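You operate a simulated robot arm through the tools that you are given. There is no shell and no other tool. Be economical: measure what you need, move in short steps, check, and stop when the job is done.

You run a simulated robot arm. Do the job below in one go: nothing can be reset, and whatever is moved stays where it is left.

JOB
Sand the rust off the green valve's pad, then clamp the bracket on it.
Fine: use the green sanding pad and put it back; the loose bracket sits flat between the pad knobs, both tight. They clamp with under 40 newtons. Advice, not checked: dust goes by cloth. Set down upright: green sanding pad. What is to be rubbed or washed off counts as gone when no trace of it is left.
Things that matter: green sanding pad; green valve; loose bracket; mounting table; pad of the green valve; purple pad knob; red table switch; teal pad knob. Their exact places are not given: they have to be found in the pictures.

Only the result counts: the job must be done as asked and must still hold three seconds after the hand-in. Knocking over, shifting, dropping, spilling or breaking anything else fails it. Flat cloth is picked up by pressing the open fingertips on it (5 to 10 N) and closing them slowly along it; thin cloth reads only 2 to 8 mm in the jaws.

ROBOT AND FRAMES
A 7-joint arm with a two-finger gripper, on a carriage that runs on a rail from [-723, 4] to [1657, -9] (x, y) and turns from -227 to 105 degrees about z. Base frame: it is fixed where the carriage stands at the start and does not move with it; the origin is on the floor, on the carriage's upright axis, x ahead of it, y to its left, z up. Readings come in mm, degrees, newtons and seconds.
Its first joint turns from -149.0 to 149.0 degrees. Places, roughly: green sanding pad (6x4x5 cm) [700, -500, 900]; green valve [900, -700, 1000]; mounting table [600, -1000, 900]; pad of the green valve [900, -700, 1100]; purple pad knob [1000, -700, 1100]; red table switch [1600, -1500, 1200]; teal pad knob [800, -800, 1100]. Payload 2.45 kg.
The tool frame sits at the grasp point between the pads (the TCP): z along the fingers, y along the line on which they close. The tips reach 26 mm beyond it. Largest opening 96 mm; the body of the gripper starts 69 mm behind the TCP.
Orientation is that of the tool frame in the base frame, as [roll, pitch, yaw] about the fixed x, y, z axes, in that order (R = Rz(yaw) Ry(pitch) Rx(roll)). With the fingers straight down and closing along the base's y, the tool's x points along the base's -x, its y along +y and its z along -z.

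CONTROLS
- The arm moves only by the tool jog_arm. Its argument "moves" is text: rows parted by semicolons, each of 7 numbers parted by spaces: the shift along the tool's x, y, z in mm, then the turn, a rotation vector about the tool's x, y, z in degrees, then the opening, from 0 (shut) to 1 (fully open). In form: x y z rx ry rz claw; .... A call has 1 to 20 rows; each row shifts and turns the commanded pose from where the row before left it, along the tool's axes as they then stand. A row lasts 0.2 s, in which the tool goes at most 50 mm and 8.6 degrees; a call with a longer step from one row to the next is refused whole, and so is a gripper value outside its range. A pose out of reach is approached as far as the arm can. The call stops where the force on the tool passes 40 N (or 10 N more than at its start, if that is more) or the arm is blocked; 0.2 s more then pass. Each finger halts on what it meets, pressing with about 28 N; the grip force reading is that of the motor and also rises with nothing between the fingers. The clock runs only during rows and for 0.2 s after the last one: add rows that do not move to give the fingers time. It gives the time, the measured TCP pose, the force on the tool (base axes), the opening and the grip force at its end, in the units of the frame above (readings bear some noise), with the torque about the TCP (base axes, N m) and any sound that the robot's microphone picked up.
- Cameras (640 x 400 px; columns grow to the right, rows downward): "scene" is now at [-22.9, 84.2, 1440.8]; the picture's right is [-0.96, -0.27, 0.00], its down [-0.15, 0.53, -0.84] and it looks along [0.23, -0.81, -0.55] (base axes); focal length 264 px, centre (320, 200). "wrist" rides on the gripper at [82, 3, -98] in the tool frame; the picture's right is [-0.04, 1.00, 0.00], its down [-0.73, -0.03, -0.68] and it looks along [-0.68, -0.03, 0.73] (tool axes); focal length 256 px, centre (320, 200).
- snapshot(camera): a new picture of that camera. No time passes.
- move_column(by): slides the trunk up (or, below 0, down) by that many mm; the arm and the scene camera ride with it, the base frame stays. It gives what a move gives, with no picture.
- drive_base(legs): drives the robot by 1 to 6 legs, each [ahead, left, turn to the left] in mm, mm and degrees, along the robot's own axes; the way and the turn of a leg run together, so that a leg with both is an arc; at most 1500 mm and 180 degrees a leg. The arm and the cameras ride along, it lands a little off, and it stops where it bumps. It keeps to its track: a leg is cut to what the track allows. It gives what a move gives.
- head_to(pan, tilt): turns the head with the scene camera to pan (to the left, within 155 degrees either way) and tilt (down, from -29 to 69), counted from straight ahead of the robot. It gives what a move gives.
- point_at(camera, pixels): for up to 12 pixels [column, row] of the newest picture of that camera ("zoom" is the newest enlarged one), the place [x, y, z] in the base frame of the surface seen there, good to about 2 mm. No time passes.
- enlarge(camera, box): a new picture of the part [left, top, right, bottom] of that camera's present view, enlarged. No time passes.
- close_job(): hands the job in; it is judged then, once.

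Keep the steps short. Do not move on a guess: measure, check each grasp and each placing, and mend mistakes. In all there are 80 turns and 60 pictures (those below and enlarged ones count). Leave the gripper open and the arm clear of the work at the hand-in unless told otherwise, and finish with a single line.

The tools are called as a command line: name --argument value ..., lists and objects as JSON in quotes. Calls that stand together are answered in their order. jog_arm: Moves the arm, as the interface text tells. Its arguments: {"type":"object","properties":{"moves":{"type":"string"}},"required":["moves"]} The other tools are called the same way: move_column (by) slides the trunk up or down; drive_base (legs) drives the base; head_to (pan, tilt) turns the head that bears the scene camera; snapshot (camera) takes a picture; point_at (camera, pixels) gives the place of the surface under pixels of a picture; enlarge (camera, box) takes an enlarged picture of a part of a camera's view; close_job () hands the job in.

At the start:

```text
t: 0.0
eef_pos: [344.5, -563.3, 1000.6]
tcp_rot: [-180.0, 0.0, 179.9]
force: [0.0, 1.3, -0.1]
torque: [-0.02, 0.02, 0.02]
width: 96.0
finger_force: 0.0
trunk travel left (down, up): [-425.0, 285.0]
robot x, y, heading: [-0.6, 2.3, 0.1]
head pan, tilt: [-74.3, 33.1]
```

scene: 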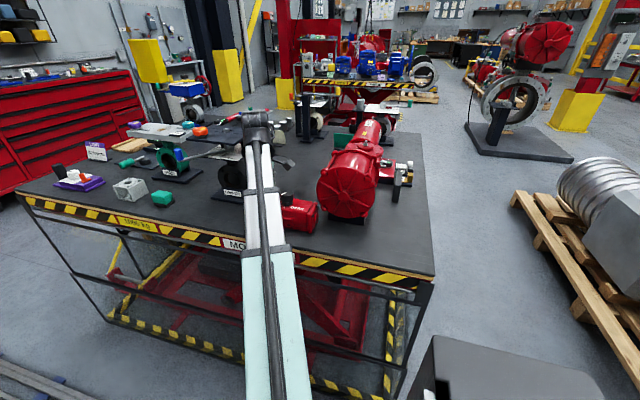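
wrist: 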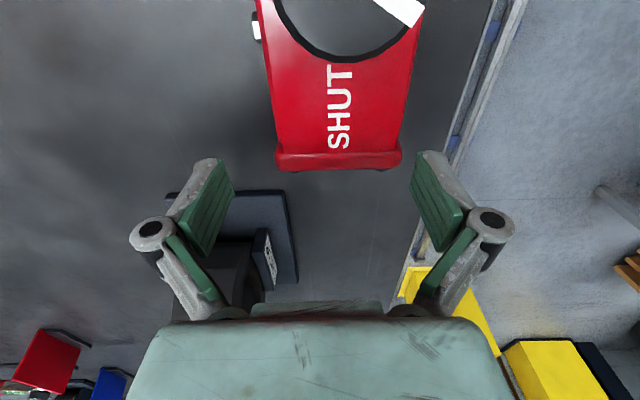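

The table lies ahead. The green valve group seems to be around (170,150) in the scene picture, so I enlarge that area.

enlarge --camera "scene" --box '[40, 100, 240, 225]'

enlarge --camera "scene" --box '[220, 30, 440, 168]'

```text
3.20 times, centred on (140, 162) of scene
```

zoom: 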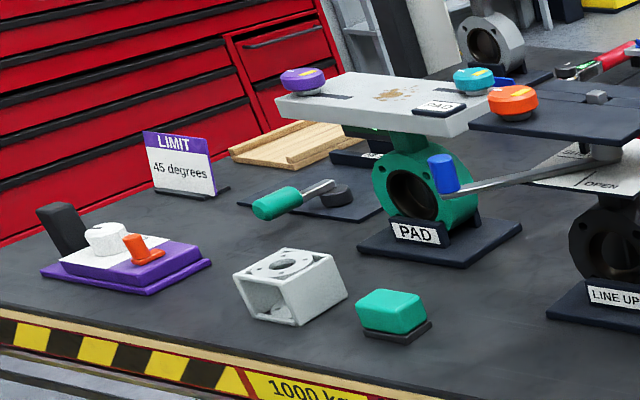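

```text
2.90 times, centred on (330, 99) of scene
```

zoom: 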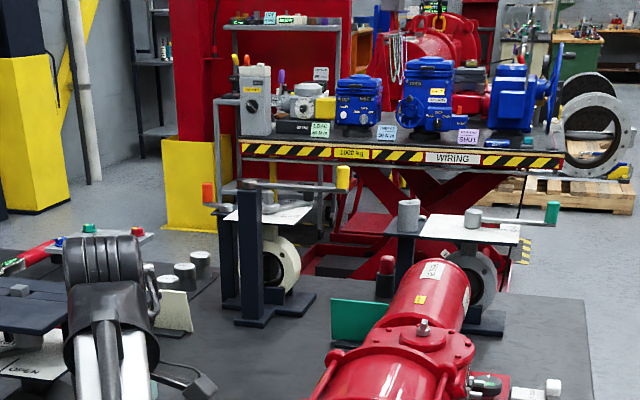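

Next I measure the main items in the first view again. The enlarged view is retaken so that pixels can be read from it.

enlarge --camera "scene" --box '[80, 110, 220, 198]'

```text
4.55 times, centred on (150, 154) of scene
```

zoom: 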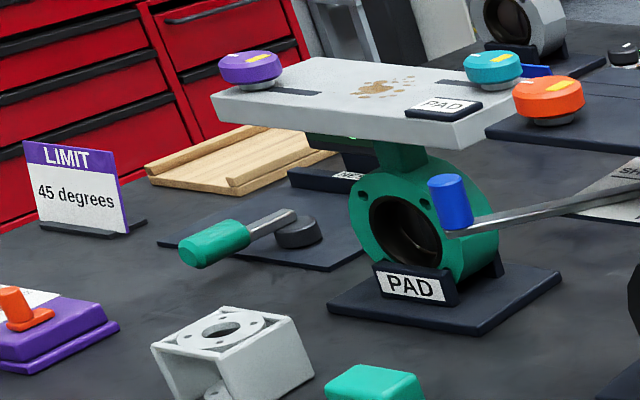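

I measure points on the knobs, the pad, the bracket, the sander and the rust.

point_at --camera "zoom" --pixels '[[248, 58], [493, 57], [378, 88], [213, 95], [455, 140], [320, 60], [225, 325], [155, 345], [265, 312], [375, 385], [410, 200], [445, 105]]'

point_at --camera "scene" --pixels '[[162, 196], [130, 185], [205, 180], [130, 162], [75, 183], [345, 180], [385, 175], [280, 215]]'

```text
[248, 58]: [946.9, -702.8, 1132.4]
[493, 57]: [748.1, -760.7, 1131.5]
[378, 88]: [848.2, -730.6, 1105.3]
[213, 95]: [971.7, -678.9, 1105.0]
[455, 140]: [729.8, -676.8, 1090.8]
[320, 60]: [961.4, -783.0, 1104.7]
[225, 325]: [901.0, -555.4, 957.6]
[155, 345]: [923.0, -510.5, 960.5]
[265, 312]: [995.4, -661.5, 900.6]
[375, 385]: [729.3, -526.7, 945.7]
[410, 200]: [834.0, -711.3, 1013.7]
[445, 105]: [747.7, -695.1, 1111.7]
```

```text
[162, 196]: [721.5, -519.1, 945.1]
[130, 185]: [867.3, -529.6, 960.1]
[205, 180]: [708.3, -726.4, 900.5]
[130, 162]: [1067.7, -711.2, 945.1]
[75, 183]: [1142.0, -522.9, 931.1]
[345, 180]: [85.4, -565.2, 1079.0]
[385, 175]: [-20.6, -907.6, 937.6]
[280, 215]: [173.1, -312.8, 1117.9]
```

The pad top is at z ≈ 1105. The purple knob is at (947,-703), the teal knob at (748,-761) and the rust around (848,-731). I raise the trunk so the arm clears everything, then drive ahead about 350 mm.

move_column --by 220

drive_base --legs '[[350, 0, 0]]'

head_to --pan -55 --tilt 38

snapshot --camera "scene"

```text
t: 2.3
eef_pos: [344.5, -561.9, 1219.7]
tcp_rot: [180.0, -0.1, 179.9]
force: [-0.2, 0.0, 0.2]
torque: [-0.03, 0.0, 0.02]
width: 96.1
finger_force: 0.1
trunk travel left (down, up): [-645.0, 65.0]
robot x, y, heading: [0.0, -1.2, 0.0]
head pan, tilt: [-74.3, 33.1]
```

```text
t: 4.6
eef_pos: [693.5, -563.2, 1219.8]
tcp_rot: [-180.0, 0.1, 180.0]
force: [0.2, 0.0, 0.1]
torque: [-0.02, 0.02, 0.0]
width: 95.9
finger_force: 0.1
trunk travel left (down, up): [-645.0, 65.0]
robot x, y, heading: [350.5, -2.3, -0.2]
head pan, tilt: [-74.3, 33.1]
```

```text
t: 5.4
eef_pos: [693.7, -564.6, 1220.3]
tcp_rot: [-180.0, 0.1, -179.9]
force: [0.8, -0.3, 0.1]
torque: [-0.01, 0.01, 0.0]
width: 96.2
finger_force: 0.2
trunk travel left (down, up): [-645.0, 65.0]
robot x, y, heading: [345.2, -2.3, -0.1]
head pan, tilt: [-55.0, 38.0]
```

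```text
54 pictures are left
```

scene: 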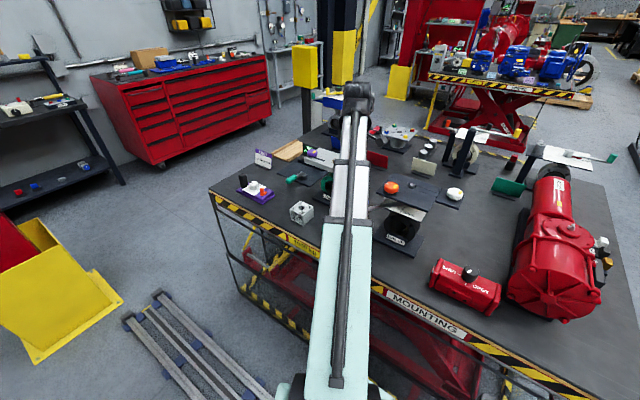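

The arm blocks the scene view, so I move the hand along -y to let the wrist camera see the pad. Tool y is base y here.

jog_arm --moves "0 -42 0 0 0 0 1; 0 -42 0 0 0 0 1; 0 -42 0 0 0 0 1; 0 -42 0 0 0 0 1; 0 0 0 0 0 0 1"

snapshot --camera "wrist"

snapshot --camera "scene"

```text
t: 6.6
eef_pos: [694.3, -732.8, 1220.0]
tcp_rot: [179.9, 0.0, 180.0]
force: [-0.7, -0.3, 0.4]
torque: [0.01, 0.0, 0.0]
width: 96.1
finger_force: 0.1
trunk travel left (down, up): [-645.0, 65.0]
robot x, y, heading: [349.9, -0.3, -0.2]
head pan, tilt: [-55.0, 38.0]
```

```text
53 pictures are left
```

wrist: 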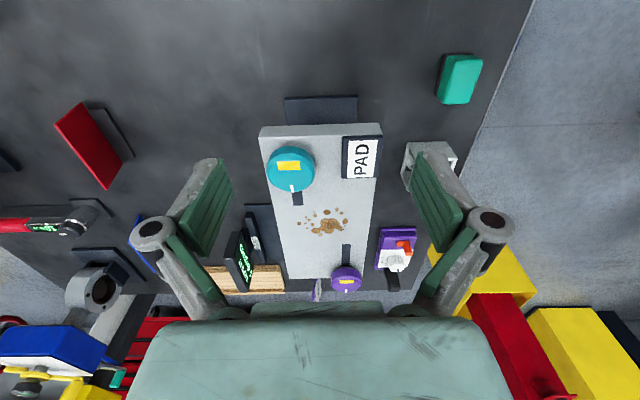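

```text
52 pictures are left
```

scene: 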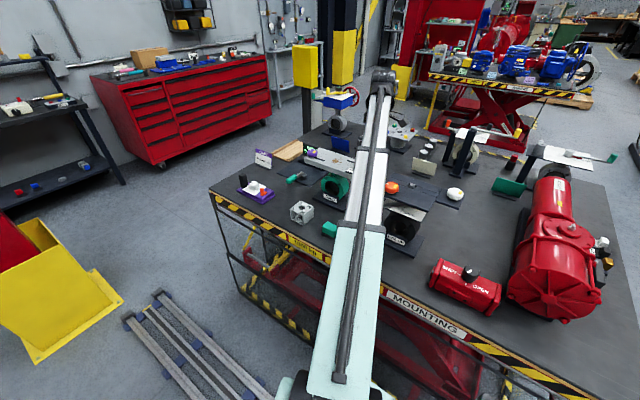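

The wrist view shows the pad, both knobs with slots, and a lit sign. I enlarge the pad, and also the background where the red switch and signs may be.

enlarge --camera "wrist" --box '[210, 110, 430, 300]'

enlarge --camera "scene" --box '[230, 80, 500, 250]'

```text
2.11 times, centred on (320, 205) of wrist
```

zoom: 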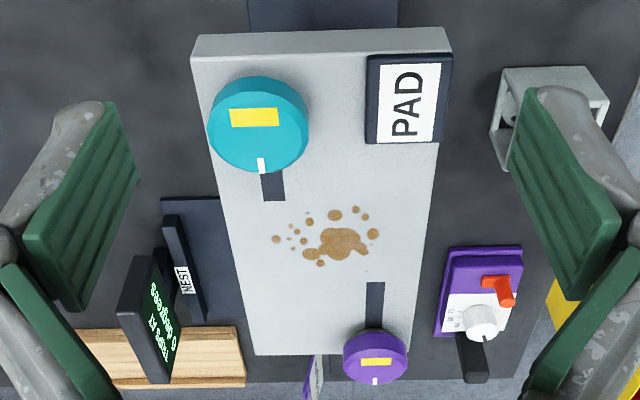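

```text
2.35 times, centred on (365, 165) of scene
```

zoom: 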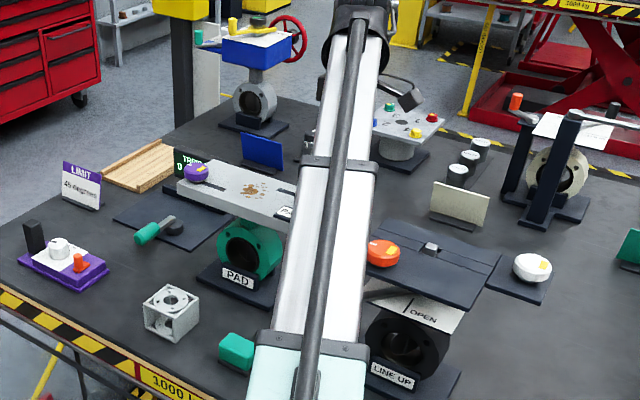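

A lit sign stands by the pad. I enlarge it and the purple knob.

enlarge --camera "wrist" --box '[225, 215, 290, 256]'

enlarge --camera "wrist" --box '[300, 225, 420, 300]'

enlarge --camera "scene" --box '[280, 140, 400, 215]'

```text
9.76 times, centred on (258, 236) of wrist
```

zoom: 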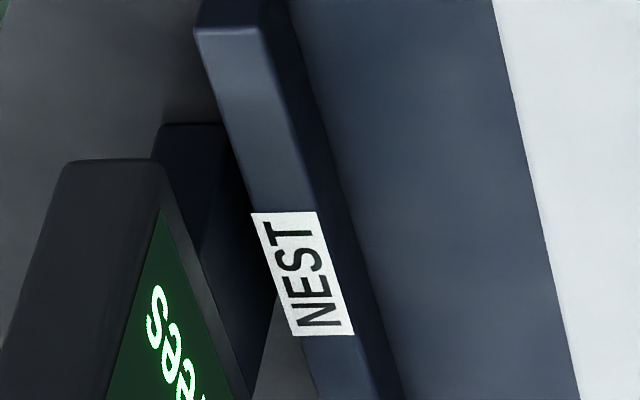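

```text
5.33 times, centred on (360, 262) of wrist
```

zoom: 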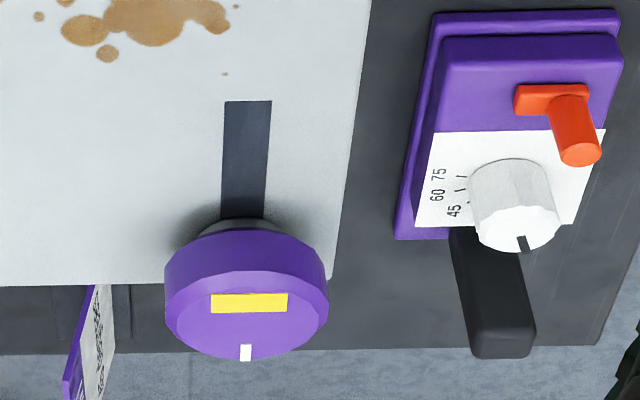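

```text
5.33 times, centred on (340, 178) of scene
```

zoom: 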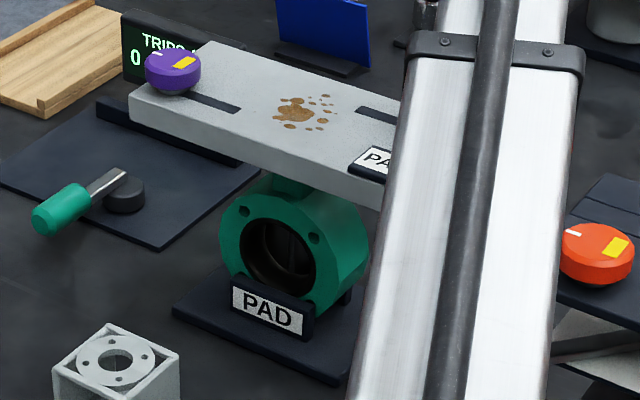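

I measure the knobs, the strips, the pad corners, the rust, the bracket and the sander from the wrist picture.

point_at --camera "wrist" --pixels '[[297, 193], [297, 203], [346, 247], [346, 262], [290, 166], [345, 279], [261, 137], [382, 135], [327, 225], [306, 212], [338, 211], [347, 224]]'

point_at --camera "wrist" --pixels '[[318, 234], [286, 275], [365, 275], [460, 60], [456, 100], [478, 62], [470, 97], [440, 92], [415, 150], [292, 187], [346, 290], [365, 160]]'

```text
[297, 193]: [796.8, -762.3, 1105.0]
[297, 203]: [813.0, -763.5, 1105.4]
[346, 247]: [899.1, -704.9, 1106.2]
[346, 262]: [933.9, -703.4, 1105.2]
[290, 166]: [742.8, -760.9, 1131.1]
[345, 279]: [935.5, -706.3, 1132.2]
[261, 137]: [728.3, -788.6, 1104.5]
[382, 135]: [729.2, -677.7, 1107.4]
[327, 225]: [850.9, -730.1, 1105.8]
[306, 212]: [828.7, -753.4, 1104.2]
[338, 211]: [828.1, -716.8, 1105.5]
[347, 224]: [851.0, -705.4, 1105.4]
```

```text
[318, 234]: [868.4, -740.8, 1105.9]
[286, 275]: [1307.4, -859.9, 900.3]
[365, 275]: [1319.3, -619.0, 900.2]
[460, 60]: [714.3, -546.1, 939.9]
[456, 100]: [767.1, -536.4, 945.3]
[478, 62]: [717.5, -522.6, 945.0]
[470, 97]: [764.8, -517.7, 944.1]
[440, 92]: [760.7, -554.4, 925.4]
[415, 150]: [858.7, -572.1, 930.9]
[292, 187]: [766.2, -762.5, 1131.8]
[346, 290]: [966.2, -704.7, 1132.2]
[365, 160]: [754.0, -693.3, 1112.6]
```

The pad spans x 728–971, y -789…-677 with its top at 1105. The slots run along x, with teal at y -763 and purple at y -704. The sander is near (741,-531) and its long side is nearly along x. I move the hand above it for a closer look.

jog_arm --moves "-9 40 0 0 0 0 1; -10 41 0 0 0 0 1; -9 41 0 0 0 0 1; -10 40 0 0 0 0 1; -9 40 0 0 0 0 1; 0 0 45 0 0 0 1; 0 0 45 0 0 0 1; 0 0 45 0 0 0 1; 0 0 0 0 0 0 1"

snapshot --camera "wrist"

```text
t: 8.6
eef_pos: [740.7, -530.2, 1085.1]
tcp_rot: [-179.9, 0.0, -180.0]
force: [0.5, -0.9, -0.2]
torque: [0.0, 0.03, 0.04]
width: 96.0
finger_force: 0.1
trunk travel left (down, up): [-645.0, 65.0]
robot x, y, heading: [352.5, -3.2, -0.1]
head pan, tilt: [-55.0, 38.0]
```

```text
46 pictures are left
```

wrist: 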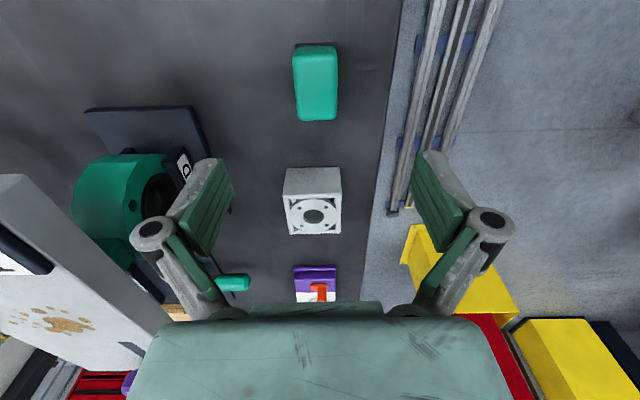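

I see the sander at (316,83) and the bracket at (313,205). I measure their corners.

enlarge --camera "wrist" --box '[260, 160, 360, 240]'

point_at --camera "wrist" --pixels '[[296, 52], [332, 50], [298, 118], [334, 116], [298, 88], [336, 84], [284, 196], [339, 194], [291, 232], [341, 231], [286, 171], [336, 170]]'

```text
5.00 times, centred on (310, 200) of wrist
```

zoom: 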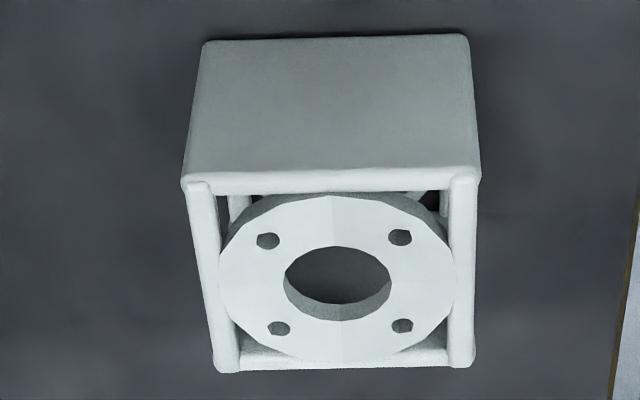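

```text
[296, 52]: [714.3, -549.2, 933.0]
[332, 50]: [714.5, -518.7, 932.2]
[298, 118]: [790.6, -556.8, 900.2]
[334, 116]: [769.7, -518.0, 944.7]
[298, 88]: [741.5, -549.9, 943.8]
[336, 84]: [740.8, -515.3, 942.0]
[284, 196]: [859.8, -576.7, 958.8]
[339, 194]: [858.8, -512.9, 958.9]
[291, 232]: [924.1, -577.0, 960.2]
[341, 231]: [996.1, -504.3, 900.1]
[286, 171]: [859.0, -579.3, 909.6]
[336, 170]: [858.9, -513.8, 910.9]
```

The sander spans x 714–770, y -549…-516 with its top at 945. I lower the hand onto it to TCP z ≈ 936, with the tips 10 mm above the table, and close.

jog_arm --moves "0 -2.5 40 0 0 0 1; 0 0 40 0 0 0 1; 0 0 40 0 0 0 1; 0 0 29 0 0 0 1; 0 0 0 0 0 0 1; 0 0 0 0 0 0 0.6; 0 0 0 0 0 0 0.4; 0 0 0 0 0 0 0.2; 0 0 0 0 0 0 0.2; 0 0 0 0 0 0 0.2"

snapshot --camera "wrist"

```text
t: 10.8
eef_pos: [740.6, -532.8, 937.1]
tcp_rot: [179.9, 0.0, 180.0]
force: [0.4, -2.8, 1.8]
torque: [-0.09, -0.02, -0.06]
width: 39.1
finger_force: 28.0
trunk travel left (down, up): [-645.0, 65.0]
robot x, y, heading: [349.5, -1.5, 0.0]
head pan, tilt: [-55.0, 38.0]
```

```text
44 pictures are left
```

wrist: 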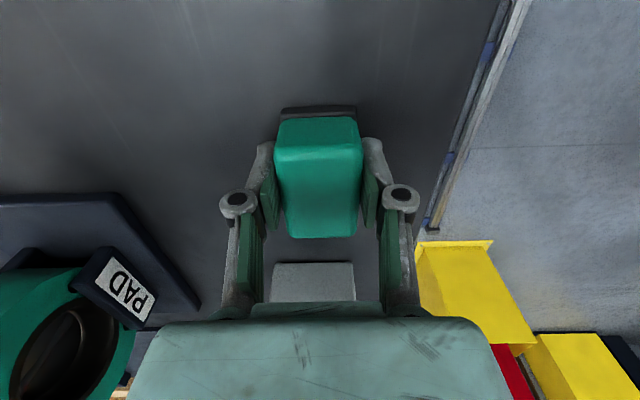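

It is held at width 39, and its underside is 37 mm below the TCP, so contact with the pad comes at TCP z ≈ 1142. I lift it, carry it over the rust near (848,-731) and stop above at z 1200.

jog_arm --moves "0 0 -45 0 0 0 0.2; 0 0 -45 0 0 0 0.2; 0 0 -45 0 0 0 0.2; 0 0 -45 0 0 0 0.2; 0 0 -45 0 0 0 0.2; 0 0 -40 0 0 0 0.2; -21 -40 0 0 0 0 0.2; -21 -40 0 0 0 0 0.2; -21 -40 0 0 0 0 0.2; -22 -40 0 0 0 0 0.2; -22 -40 0 0 0 0 0.2; 0 0 20 0 0 0 0.2; 0 0 0 0 0 0 0.2"

```text
t: 13.6
eef_pos: [846.4, -731.4, 1181.7]
tcp_rot: [180.0, 0.0, -179.9]
force: [-0.4, 0.3, -1.9]
torque: [-0.01, 0.03, 0.02]
width: 39.2
finger_force: 28.2
trunk travel left (down, up): [-645.0, 65.0]
robot x, y, heading: [349.5, -6.5, -0.1]
head pan, tilt: [-55.0, 38.0]
```

Now I lower it to touch the pad, with the last part in small steps.

jog_arm --moves "0 0 30 0 0 0 0.2; 0 0 7 0 0 0 0.2; 0 0 2 0 0 0 0.2; 0 0 2 0 0 0 0.2; 0 0 0 0 0 0 0.2"

```text
t: 14.8
eef_pos: [847.0, -732.2, 1141.1]
tcp_rot: [-179.9, 0.0, -180.0]
force: [1.9, -0.6, 6.7]
torque: [0.05, 0.06, 0.01]
width: 39.3
finger_force: 28.0
trunk travel left (down, up): [-645.0, 65.0]
robot x, y, heading: [350.7, -0.4, 0.1]
head pan, tilt: [-55.0, 38.0]
```

Contact reads 6.7 N. I press 1 mm more and rub back and forth along x, in three lanes across y.

jog_arm --moves "0 0 1 0 0 0 0.2; 20 0 0 0 0 0 0.2; -20 0 0 0 0 0 0.2; -20 0 0 0 0 0 0.2; 20 0 0 0 0 0 0.2; 20 -16 0 0 0 0 0.2; -20 0 0 0 0 0 0.2; -20 0 0 0 0 0 0.2; 20 0 0 0 0 0 0.2; 20 0 0 0 0 0 0.2; -20 16 0 0 0 0 0.2; 0 16 0 0 0 0 0.2; 20 0 0 0 0 0 0.2; -20 0 0 0 0 0 0.2; -20 0 0 0 0 0 0.2; 20 0 0 0 0 0 0.2; 0 -16 0 0 0 0 0.2; 0 0 0 0 0 0 0.2"

```text
t: 18.6
eef_pos: [846.0, -730.3, 1140.2]
tcp_rot: [180.0, -0.1, -180.0]
force: [-0.1, 5.5, 15.3]
torque: [0.25, -0.36, 0.13]
width: 39.1
finger_force: 27.7
trunk travel left (down, up): [-645.0, 65.0]
robot x, y, heading: [350.7, 0.5, 0.1]
head pan, tilt: [-55.0, 38.0]
```

I lift it and shift toward +y to look at the pad.

jog_arm --moves "0 0 -40 0 0 0 0.2; 40 0 -40 0 0 0 0.2; 45 0 0 0 0 0 0.2; 40 0 0 0 0 0 0.2; 0 0 0 0 0 0 0.2"

enlarge --camera "wrist" --box '[230, 130, 430, 300]'

```text
refused: row 2 steps farther than a row can; nothing moved
```

```text
2.35 times, centred on (330, 215) of wrist
```

zoom: 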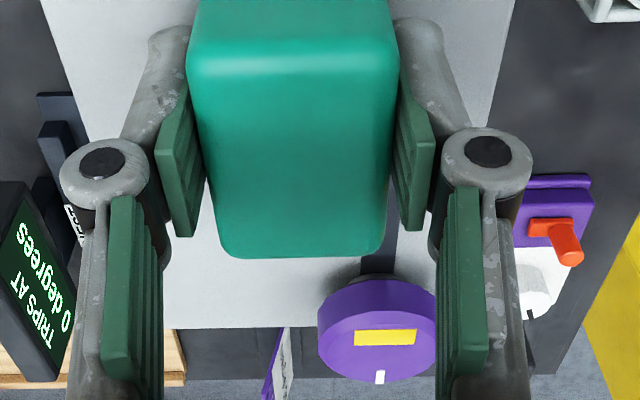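

The move was refused because one step was too long. I use smaller steps.

jog_arm --moves "0 0 -40 0 0 0 0.2; 0 0 -40 0 0 0 0.2; 45 0 0 0 0 0 0.2; 45 0 0 0 0 0 0.2; 45 0 0 0 0 0 0.2; 0 0 0 0 0 0 0.2"

enlarge --camera "wrist" --box '[230, 130, 430, 300]'

```text
t: 20.0
eef_pos: [711.0, -731.0, 1218.1]
tcp_rot: [-180.0, 0.0, -179.9]
force: [0.3, 0.1, -0.9]
torque: [-0.01, -0.04, -0.01]
width: 39.6
finger_force: 28.3
trunk travel left (down, up): [-645.0, 65.0]
robot x, y, heading: [345.5, -1.2, -0.2]
head pan, tilt: [-55.0, 38.0]
```

```text
2.35 times, centred on (330, 215) of wrist
```

zoom: 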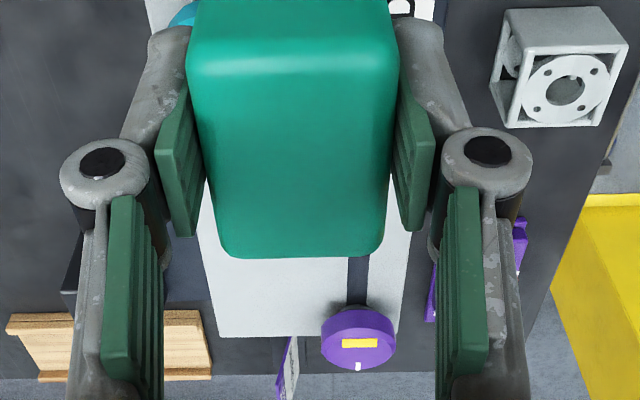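

The sander hides the area, so I shift +y by 130 mm and look again.

jog_arm --moves "0 45 0 0 0 0 0.2; 0 45 0 0 0 0 0.2; 0 45 0 0 0 0 0.2; 0 0 0 0 0 0 0.2"

snapshot --camera "wrist"

```text
t: 21.0
eef_pos: [711.8, -599.2, 1219.7]
tcp_rot: [179.9, 0.0, 179.9]
force: [0.1, 0.0, -1.6]
torque: [-0.02, 0.03, 0.01]
width: 39.4
finger_force: 27.6
trunk travel left (down, up): [-645.0, 65.0]
robot x, y, heading: [349.6, -2.5, 0.0]
head pan, tilt: [-55.0, 38.0]
```

```text
41 pictures are left
```

wrist: 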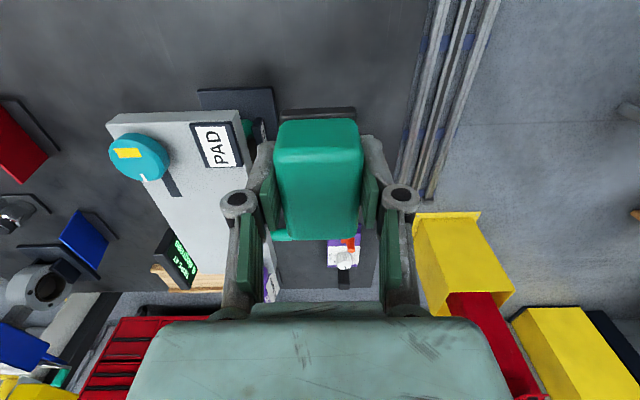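

enlarge --camera "wrist" --box '[130, 150, 270, 260]'

enlarge --camera "scene" --box '[280, 130, 400, 205]'

```text
3.64 times, centred on (200, 205) of wrist
```

zoom: 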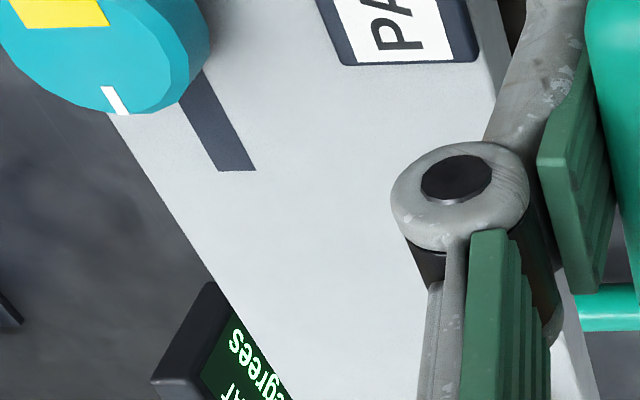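

```text
5.33 times, centred on (340, 168) of scene
```

zoom: 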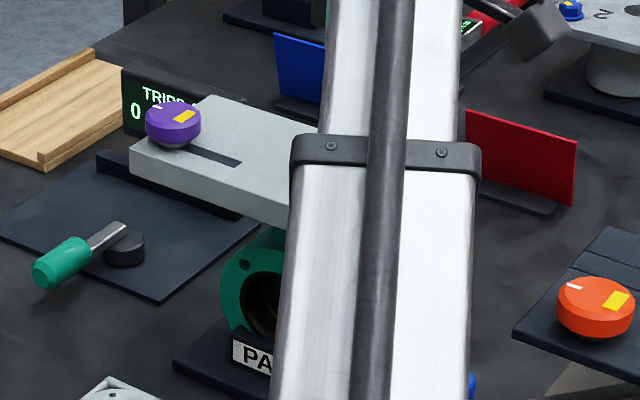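

The visible part of the pad is clean, and I will check the whole pad once the sander is down. I return it to (741,-532.5).

jog_arm --moves "-15 33 0 0 0 0 0.2; -14 33 0 0 0 0 0.2; 0 0 45 0 0 0 0.2; 0 0 45 0 0 0 0.2; 0 0 45 0 0 0 0.2; 0 0 45 0 0 0 0.2; 0 0 45 0 0 0 0.2; 0 0 45 0 0 0 0.2; 0 0 0 0 0 0 0.2"

```text
t: 23.0
eef_pos: [743.0, -531.3, 949.0]
tcp_rot: [179.9, -0.1, 179.9]
force: [0.0, -0.8, -0.7]
torque: [0.01, 0.01, -0.01]
width: 39.4
finger_force: 28.1
trunk travel left (down, up): [-645.0, 65.0]
robot x, y, heading: [351.0, 1.6, 0.1]
head pan, tilt: [-55.0, 38.0]
```

jog_arm --moves "2 -1 8 0 0 0 0.2; 0 0 2 0 0 0 0.2; 0 0 2 0 0 0 0.2; 0 0 0 0 0 0 0.2"

```text
t: 24.0
eef_pos: [739.5, -532.7, 937.5]
tcp_rot: [-180.0, 0.0, 180.0]
force: [1.0, 0.1, -1.4]
torque: [0.0, -0.02, 0.02]
width: 39.4
finger_force: 28.3
trunk travel left (down, up): [-645.0, 65.0]
robot x, y, heading: [342.9, -0.1, 0.2]
head pan, tilt: [-55.0, 38.0]
```

The hand still carries the weight, so I go down another millimetre or so and then release.

jog_arm --moves "0 0 1 0 0 0 0.2; 0 0 0.5 0 0 0 0.2; 0 0 0 0 0 0 0.2"

```text
t: 24.8
eef_pos: [739.0, -533.5, 935.0]
tcp_rot: [180.0, 0.0, 179.9]
force: [0.4, 0.1, -1.2]
torque: [-0.02, 0.01, 0.04]
width: 39.3
finger_force: 28.1
trunk travel left (down, up): [-645.0, 65.0]
robot x, y, heading: [346.2, 1.1, -0.0]
head pan, tilt: [-55.0, 38.0]
```

jog_arm --moves "0 0 1 0 0 0 0.2; 0 0 1 0 0 0 0.2; 0 0 0 0 0 0 0.2"

```text
t: 25.6
eef_pos: [738.1, -533.0, 934.9]
tcp_rot: [-179.9, 0.0, -180.0]
force: [0.8, -4.4, 18.4]
torque: [-0.02, -0.11, -0.02]
width: 39.3
finger_force: 27.9
trunk travel left (down, up): [-645.0, 65.0]
robot x, y, heading: [349.2, 0.7, -0.0]
head pan, tilt: [-55.0, 38.0]
```

It is down, reading 18 N on the table. I ease up 1 mm, open slowly, rise and go to view the pad.

jog_arm --moves "0 0 -1 0 0 0 0.2; 0 0 0 0 0 0 0.5; 0 0 0 0 0 0 0.7; 0 0 0 0 0 0 1; 0 0 0 0 0 0 1; 0 0 -45 0 0 0 1; 0 0 -45 0 0 0 1; 0 0 -45 0 0 0 1; 0 0 -45 0 0 0 1; 0 0 -45 0 0 0 1; 0 0 -45 0 0 0 1; 0 -40 -15 0 0 0 1; 0 -40 0 0 0 0 1; 0 -40 0 0 0 0 1; 0 -40 0 0 0 0 1; 0 -40 0 0 0 0 1; 0 0 0 0 0 0 1"

snapshot --camera "wrist"

enlarge --camera "wrist" --box '[250, 130, 410, 270]'

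```text
t: 29.2
eef_pos: [739.1, -733.5, 1218.6]
tcp_rot: [-179.9, 0.1, 180.0]
force: [0.0, 1.1, 0.0]
torque: [0.04, -0.01, -0.03]
width: 95.9
finger_force: 0.0
trunk travel left (down, up): [-645.0, 65.0]
robot x, y, heading: [350.2, -2.7, 0.0]
head pan, tilt: [-55.0, 38.0]
```

```text
38 pictures are left
```

wrist: 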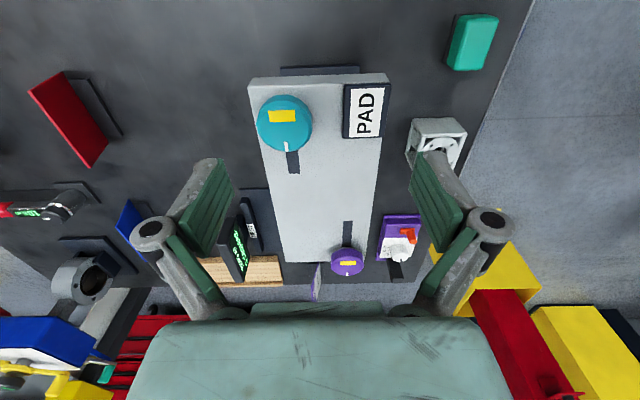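

```text
2.86 times, centred on (330, 200) of wrist
```

zoom: 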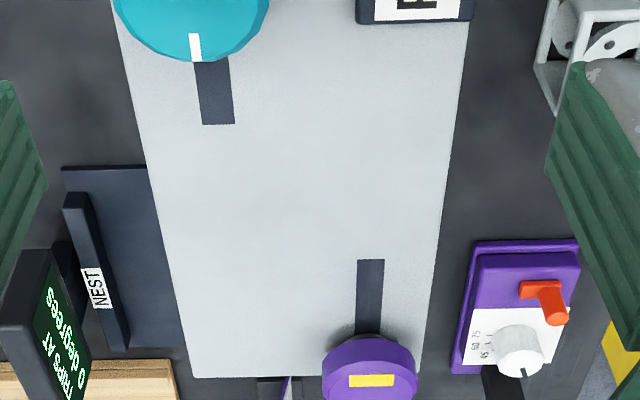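

The pad is clean. I measure the slot ends and the knob shapes.

point_at --camera "zoom" --pixels '[[202, 123], [233, 122], [358, 261], [383, 261], [192, 376], [415, 376], [365, 330], [215, 68], [195, 45], [372, 380], [469, 20], [360, 18]]'

point_at --camera "wrist" --pixels '[[258, 122], [312, 122], [282, 98], [285, 150], [332, 262], [364, 262], [281, 115], [347, 264], [347, 253], [346, 272]]'

```text
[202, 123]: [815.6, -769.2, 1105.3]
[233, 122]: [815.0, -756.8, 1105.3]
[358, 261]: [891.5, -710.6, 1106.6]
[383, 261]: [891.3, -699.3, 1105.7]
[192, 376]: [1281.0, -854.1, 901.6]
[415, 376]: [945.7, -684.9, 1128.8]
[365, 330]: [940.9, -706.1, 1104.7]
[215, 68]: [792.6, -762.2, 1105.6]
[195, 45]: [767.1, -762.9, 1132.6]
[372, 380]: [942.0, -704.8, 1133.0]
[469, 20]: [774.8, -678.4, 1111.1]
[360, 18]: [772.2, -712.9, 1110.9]
```

```text
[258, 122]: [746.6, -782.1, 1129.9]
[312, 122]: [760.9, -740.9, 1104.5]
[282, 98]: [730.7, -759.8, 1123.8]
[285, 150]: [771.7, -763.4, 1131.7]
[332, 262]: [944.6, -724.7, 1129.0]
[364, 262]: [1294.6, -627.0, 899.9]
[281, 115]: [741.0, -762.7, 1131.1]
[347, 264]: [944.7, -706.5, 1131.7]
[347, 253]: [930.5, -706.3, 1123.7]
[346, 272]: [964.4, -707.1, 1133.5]
```

Teal knob centre is about (749,-763) and its slot reaches x 815. Purple is about (949,-705) and its slot reaches x 891. I move above the bracket near (892,-545) and turn the hand 90° so it can grip the solid ±x faces.

jog_arm --moves "-25.5 31.3 0 0 0 0 1; -25.5 31.3 0 0 0 0 1; -25.5 31.3 0 0 0 0 1; -25.5 31.3 0 0 0 0 1; -25.5 31.3 0 0 0 0 1; -25.5 31.3 0 0 0 0 1; 0 0 0 0 0 8.2 1; 0 0 0 0 0 8.2 1; 0 0 0 0 0 8.2 1; 0 0 0 0 0 8.2 1; 0 0 0 0 0 8.2 1; 0 0 0 0 0 8.2 1; 0 0 0 0 0 8.2 1; 0 0 0 0 0 8.2 1; 0 0 0 0 0 8.2 1; 0 0 0 0 0 8.2 1; 0 0 0 0 0 8 1; 0 0 40 0 0 0 1; 0 0 40 0 0 0 1; 0 0 40 0 0 0 1"

snapshot --camera "wrist"

```text
t: 33.4
eef_pos: [891.0, -544.9, 1099.8]
tcp_rot: [180.0, 0.0, 89.8]
force: [0.0, -0.4, 0.0]
torque: [0.0, -0.02, 0.03]
width: 96.0
finger_force: 0.0
trunk travel left (down, up): [-645.0, 65.0]
robot x, y, heading: [349.1, -1.8, -0.2]
head pan, tilt: [-55.0, 38.0]
```

```text
36 pictures are left
```

wrist: 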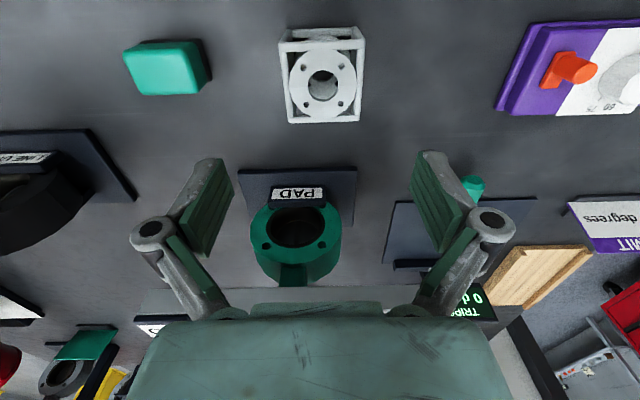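

The bracket is at (322,75) in the picture. I measure its corners and then descend.

point_at --camera "wrist" --pixels '[[285, 46], [362, 44], [290, 119], [356, 118], [281, 40], [318, 118], [323, 52], [348, 180], [318, 290]]'

enlarge --camera "wrist" --box '[260, 15, 380, 135]'

```text
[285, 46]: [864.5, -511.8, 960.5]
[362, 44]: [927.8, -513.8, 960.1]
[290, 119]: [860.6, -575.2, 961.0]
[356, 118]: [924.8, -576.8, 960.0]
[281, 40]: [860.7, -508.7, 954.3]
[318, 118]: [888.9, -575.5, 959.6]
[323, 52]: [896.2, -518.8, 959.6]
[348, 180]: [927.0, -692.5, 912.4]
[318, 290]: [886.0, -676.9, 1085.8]
```

```text
3.33 times, centred on (320, 75) of wrist
```

zoom: 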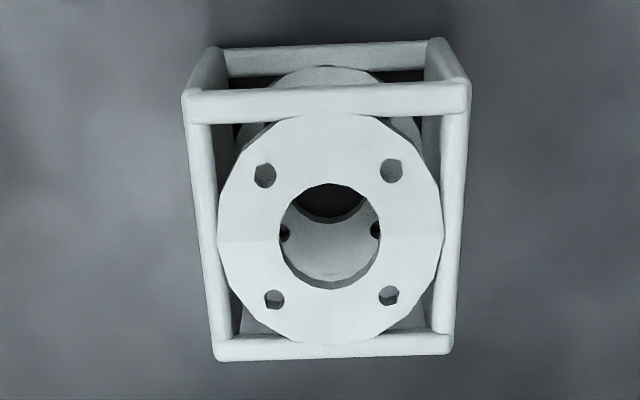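

The bracket's centre is (894.5,-544.5), turned about -2°. I align to it, descend to TCP z ≈ 938 and close gently.

jog_arm --moves "0 3.5 40 0 0 2 1; 0 0 40 0 0 0 1; 0 0 40 0 0 0 1; 0 0 40 0 0 0 1; 0 0 0 0 0 0 1; 0 0 0 0 0 0 0.8; 0 0 0 0 0 0 0.7; 0 0 0 0 0 0 0.6; 0 0 0 0 0 0 0.5; 0 0 0 0 0 0 0.5; 0 0 0 0 0 0 0.5"

snapshot --camera "wrist"

```text
t: 35.8
eef_pos: [893.8, -545.4, 939.7]
tcp_rot: [179.9, 0.0, 88.0]
force: [-1.7, 0.1, 1.0]
torque: [0.01, 0.14, 0.0]
width: 70.0
finger_force: 27.8
trunk travel left (down, up): [-645.0, 65.0]
robot x, y, heading: [348.9, -3.0, 0.1]
head pan, tilt: [-55.0, 38.0]
```

```text
34 pictures are left
```

wrist: 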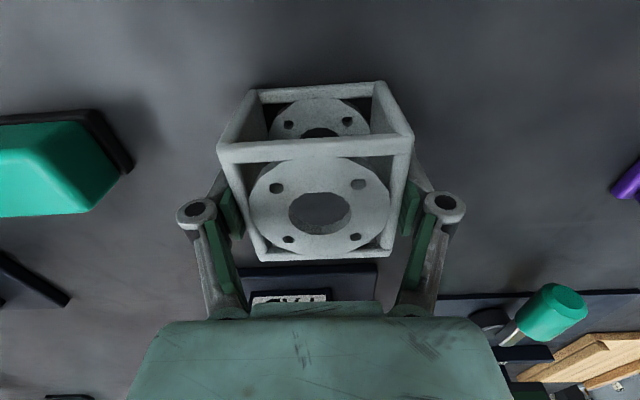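

Held at width 70. I lift, straighten the yaw and carry it to (853,-734), hovering at z ≈ 1200.

jog_arm --moves "0 0 -44 0 0 0 0.5; 0 0 -44 0 0 0 0.5; 0 0 -44 0 0 0 0.5; 0 0 -44 0 0 0 0.5; 0 0 -44 0 0 0 0.5; 0 0 -44 0 0 -2 0.5; -38 -8 0 0 0 0 0.5; -38 -8 0 0 0 0 0.5; -38 -8 0 0 0 0 0.5; -38 -8 0 0 0 0 0.5; -37 -8 0 0 0 0 0.5; 0 0 0 0 0 0 0.5; 0 0 0 0 0 0 0.5"

snapshot --camera "wrist"

```text
t: 38.6
eef_pos: [856.8, -733.6, 1204.1]
tcp_rot: [180.0, 0.0, 90.0]
force: [0.3, -0.9, -2.9]
torque: [-0.02, -0.03, 0.0]
width: 70.1
finger_force: 27.6
trunk travel left (down, up): [-645.0, 65.0]
robot x, y, heading: [343.8, 0.4, 0.1]
head pan, tilt: [-55.0, 38.0]
```

```text
33 pictures are left
```

wrist: 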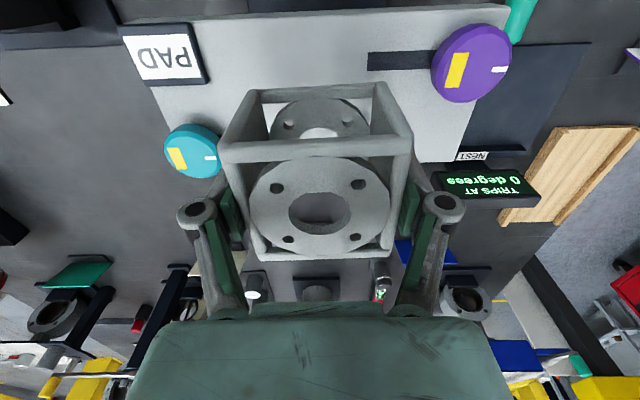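

The bracket is over the middle. I shift -3 mm in x and lower it to the pad, with the last part in small steps.

jog_arm --moves "0 -3 30 0 0 0 0.5; 0 0 22 0 0 0 0.5; 0 0 3 0 0 0 0.5; 0 0 2 0 0 0 0.5; 0 0 1 0 0 0 0.5; 0 0 0 0 0 0 0.5"

```text
t: 40.0
eef_pos: [852.9, -734.0, 1145.6]
tcp_rot: [-179.9, 0.0, 90.0]
force: [0.6, 0.3, -4.3]
torque: [0.01, -0.01, -0.01]
width: 69.9
finger_force: 28.2
trunk travel left (down, up): [-645.0, 65.0]
robot x, y, heading: [350.5, 1.2, 0.2]
head pan, tilt: [-55.0, 38.0]
```

jog_arm --moves "0 0 1 0 0 0 0.5; 0 0 0 0 0 0 0.5; 0 0 0 0 0 0 0.5"

```text
t: 40.8
eef_pos: [852.9, -735.2, 1143.4]
tcp_rot: [180.0, 0.0, 90.1]
force: [0.0, -0.2, -4.5]
torque: [0.0, 0.02, -0.04]
width: 69.9
finger_force: 27.9
trunk travel left (down, up): [-645.0, 65.0]
robot x, y, heading: [348.7, -3.1, 0.1]
head pan, tilt: [-55.0, 38.0]
```

jog_arm --moves "0 0 1 0 0 0 0.5; 0 0 1 0 0 0 0.5; 0 0 0 0 0 0 0.5"

```text
t: 41.6
eef_pos: [852.8, -734.0, 1145.3]
tcp_rot: [179.8, 0.1, 90.0]
force: [2.6, -5.2, 12.2]
torque: [0.28, 0.1, 0.09]
width: 69.8
finger_force: 27.8
trunk travel left (down, up): [-645.0, 65.0]
robot x, y, heading: [345.7, -2.7, -0.1]
head pan, tilt: [-55.0, 38.0]
```

It is seated at 12 N. I ease up, open and rise, then look.

jog_arm --moves "0 0 -1 0 0 0 0.5; 0 0 0 0 0 0 0.8; 0 0 0 0 0 0 0.9; 0 0 0 0 0 0 0.9; 0 0 -30 0 0 0 0.9; 0 0 -40 0 0 0 0.9; 0 0 -40 0 0 0 1; 0 0 0 0 0 0 1"

snapshot --camera "wrist"

```text
t: 43.4
eef_pos: [852.3, -733.4, 1252.8]
tcp_rot: [-180.0, 0.0, 90.0]
force: [0.0, -0.5, 0.8]
torque: [0.0, -0.03, -0.02]
width: 95.7
finger_force: 0.1
trunk travel left (down, up): [-645.0, 65.0]
robot x, y, heading: [350.3, -3.3, 0.4]
head pan, tilt: [-55.0, 38.0]
```

```text
32 pictures are left
```

wrist: 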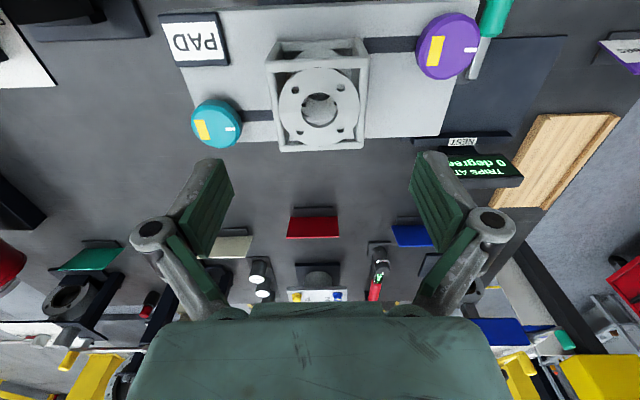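

The bracket stands between the slots. I measure the knob outlines and the bracket's edges for the clamping moves.

point_at --camera "wrist" --pixels '[[419, 48], [479, 40], [452, 14], [445, 77], [193, 122], [241, 122], [216, 102], [215, 145], [282, 148], [361, 146], [272, 70], [367, 68]]'

enlarge --camera "wrist" --box '[380, 0, 520, 90]'

```text
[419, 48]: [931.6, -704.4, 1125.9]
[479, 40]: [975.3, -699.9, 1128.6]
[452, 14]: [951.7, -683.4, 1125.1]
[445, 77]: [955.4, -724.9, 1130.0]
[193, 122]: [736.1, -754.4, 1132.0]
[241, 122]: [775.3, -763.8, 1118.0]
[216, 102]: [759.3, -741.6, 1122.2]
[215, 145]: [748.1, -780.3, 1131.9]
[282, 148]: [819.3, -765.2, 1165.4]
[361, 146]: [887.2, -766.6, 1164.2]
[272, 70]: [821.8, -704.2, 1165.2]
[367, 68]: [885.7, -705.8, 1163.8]
```

```text
4.44 times, centred on (450, 45) of wrist
```

zoom: 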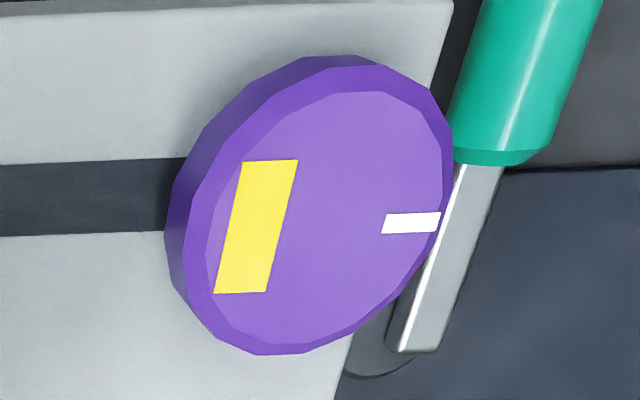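

Purple knob: centre ≈ (953,-704), radius 21.5. Teal: ≈ (753,-763), radius 22. I move above purple, turn the hand back so it closes along y, and come down to z ≈ 1180.

jog_arm --moves "10 34 0 0 0 0 1; 10 34 0 0 0 0 1; 9 33 0 0 0 0 1; 0 0 0 0 0 -8.2 1; 0 0 0 0 0 -8.2 1; 0 0 0 0 0 -8.2 1; 0 0 0 0 0 -8.2 1; 0 0 0 0 0 -8.2 1; 0 0 0 0 0 -8.2 1; 0 0 0 0 0 -8.2 1; 0 0 0 0 0 -8.2 1; 0 0 0 0 0 -8.2 1; 0 0 0 0 0 -8.2 1; 0 0 0 0 0 -8 1; 0 0 36 0 0 0 1; 0 0 36 0 0 0 1; 0 0 0 0 0 0 1"

snapshot --camera "wrist"

```text
t: 47.0
eef_pos: [954.4, -706.3, 1182.2]
tcp_rot: [179.9, 0.0, 180.0]
force: [-0.5, 0.2, 0.0]
torque: [0.0, 0.02, -0.02]
width: 96.1
finger_force: 0.2
trunk travel left (down, up): [-645.0, 65.0]
robot x, y, heading: [346.5, -3.9, 0.2]
head pan, tilt: [-55.0, 38.0]
```

```text
30 pictures are left
```

wrist: 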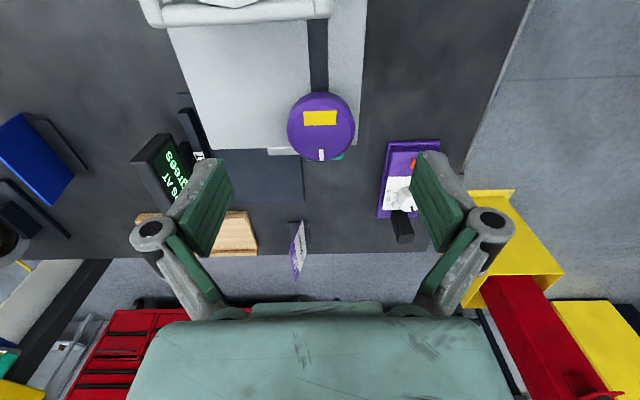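

The knob is centred between the fingers. I lower to z ≈ 1137, with the tips 6 mm above the pad, and close on it.

jog_arm --moves "0 1 25 0 0 0 1; 0 0 20 0 0 0 1; 0 0 0 0 0 0 1; 0 0 0 0 0 0 0.7; 0 0 0 0 0 0 0.5; 0 0 0 0 0 0 0.4; 0 0 0 0 0 0 0.3; 0 0 0 0 0 0 0.3; 0 0 0 0 0 0 0.3"

```text
t: 49.0
eef_pos: [954.3, -705.8, 1137.5]
tcp_rot: [-179.9, 0.0, 180.0]
force: [3.0, -10.6, 8.1]
torque: [-0.31, 0.03, -0.05]
width: 43.4
finger_force: 45.3
trunk travel left (down, up): [-645.0, 65.0]
robot x, y, heading: [349.5, 1.2, -0.2]
head pan, tilt: [-55.0, 38.0]
```

The knob is gripped at width 43.4. I try sliding it gently along -x (tool +x) and watch the force.

jog_arm --moves "2 0 0 0 0 0 0.3; 2 0 0 0 0 0 0.3; 2 0 0 0 0 0 0.3; 0 0 0 0 0 0 0.3"

```text
t: 50.1
eef_pos: [952.6, -705.2, 1136.7]
tcp_rot: [-179.7, 0.4, -179.7]
force: [5.2, -3.0, 1.1]
torque: [0.1, 0.45, -0.01]
width: 43.8
finger_force: 45.4
trunk travel left (down, up): [-645.0, 65.0]
robot x, y, heading: [349.8, -7.7, -0.0]
head pan, tilt: [-55.0, 38.0]
stopped in row 4: the force on the tool passed its limit (the readings are from after the stop); the commanded pose is now the measured one
```

It does not slide. It stopped at the force limit after about 1 mm. I try turning it, a little clockwise seen from above (tool +z), and watch the torque.

jog_arm --moves "0 0 0 0 0 6 0.3; 0 0 0 0 0 6 0.3; 0 0 0 0 0 6 0.3; 0 0 0 0 0 0 0.3; 0 0 0 0 0 0 0.3"

snapshot --camera "wrist"

```text
t: 51.3
eef_pos: [952.1, -704.1, 1137.2]
tcp_rot: [-180.0, 0.5, 162.1]
force: [9.5, -2.1, -1.8]
torque: [-0.26, -0.3, 0.0]
width: 43.3
finger_force: 45.2
trunk travel left (down, up): [-645.0, 65.0]
robot x, y, heading: [346.5, -5.8, 0.0]
head pan, tilt: [-55.0, 38.0]
```

```text
29 pictures are left
```

wrist: 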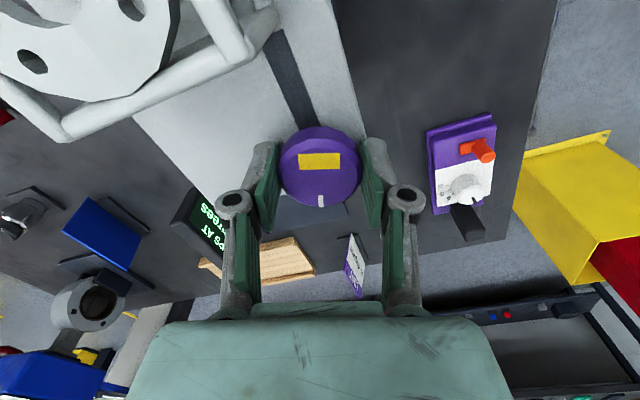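

The knob turns freely with the hand. I turn it further clockwise and watch the torque and side force.

jog_arm --moves "0 0 0 0 0 8 0.3; 0 0 0 0 0 8 0.3; 0 0 0 0 0 8 0.3; 0 0 0 0 0 8 0.3; 0 0 0 0 0 8 0.3; 0 0 0 0 0 0 0.3; 0 0 0 0 0 0 0.3"

snapshot --camera "wrist"

```text
t: 52.9
eef_pos: [954.3, -706.5, 1136.3]
tcp_rot: [179.8, 0.5, 122.1]
force: [12.5, -3.8, -0.3]
torque: [-0.39, -0.28, -0.01]
width: 43.2
finger_force: 45.3
trunk travel left (down, up): [-645.0, 65.0]
robot x, y, heading: [353.3, -1.2, -0.1]
head pan, tilt: [-55.0, 38.0]
```

```text
28 pictures are left
```

wrist: 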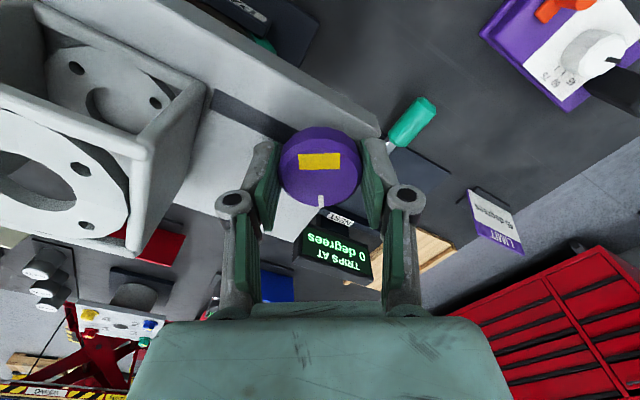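

Side force rose from 5 to 12 N with the clockwise turning, which might mean it walks outward. I turn counter-clockwise past the start and compare.

jog_arm --moves "0 0 0 0 0 -8.3 0.3; 0 0 0 0 0 -8.3 0.3; 0 0 0 0 0 -8.3 0.3; 0 0 0 0 0 -8.3 0.3; 0 0 0 0 0 -8.3 0.3; 0 0 0 0 0 -8.3 0.3; 0 0 0 0 0 -8.3 0.3; 0 0 0 0 0 0 0.3; 0 0 0 0 0 0 0.3"

jog_arm --moves "0 0 0 0 0 -8.3 0.3; 0 0 0 0 0 -8.3 0.3; 0 0 0 0 0 -8.3 0.3; 0 0 0 0 0 -8.3 0.3; 0 0 0 0 0 -8.3 0.3; 0 0 0 0 0 0 0.3; 0 0 0 0 0 0 0.3"

snapshot --camera "wrist"

```text
t: 54.9
eef_pos: [953.2, -704.2, 1136.6]
tcp_rot: [-179.7, 0.5, -179.7]
force: [12.8, -2.3, -0.9]
torque: [-0.19, -0.58, -0.28]
width: 43.3
finger_force: 45.0
trunk travel left (down, up): [-645.0, 65.0]
robot x, y, heading: [351.3, -3.2, 0.1]
head pan, tilt: [-55.0, 38.0]
```

```text
t: 56.5
eef_pos: [952.2, -705.5, 1137.7]
tcp_rot: [-179.5, 0.2, -138.1]
force: [3.7, -9.2, 0.2]
torque: [-0.09, -0.01, 0.01]
width: 43.8
finger_force: 44.2
trunk travel left (down, up): [-645.0, 65.0]
robot x, y, heading: [353.0, -0.7, 0.1]
head pan, tilt: [-55.0, 38.0]
```

```text
27 pictures are left
```

wrist: 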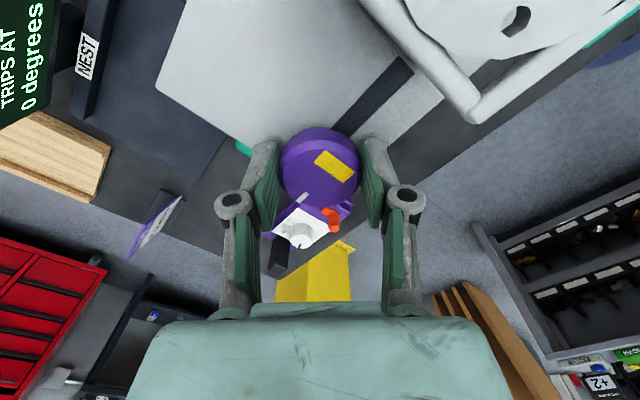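

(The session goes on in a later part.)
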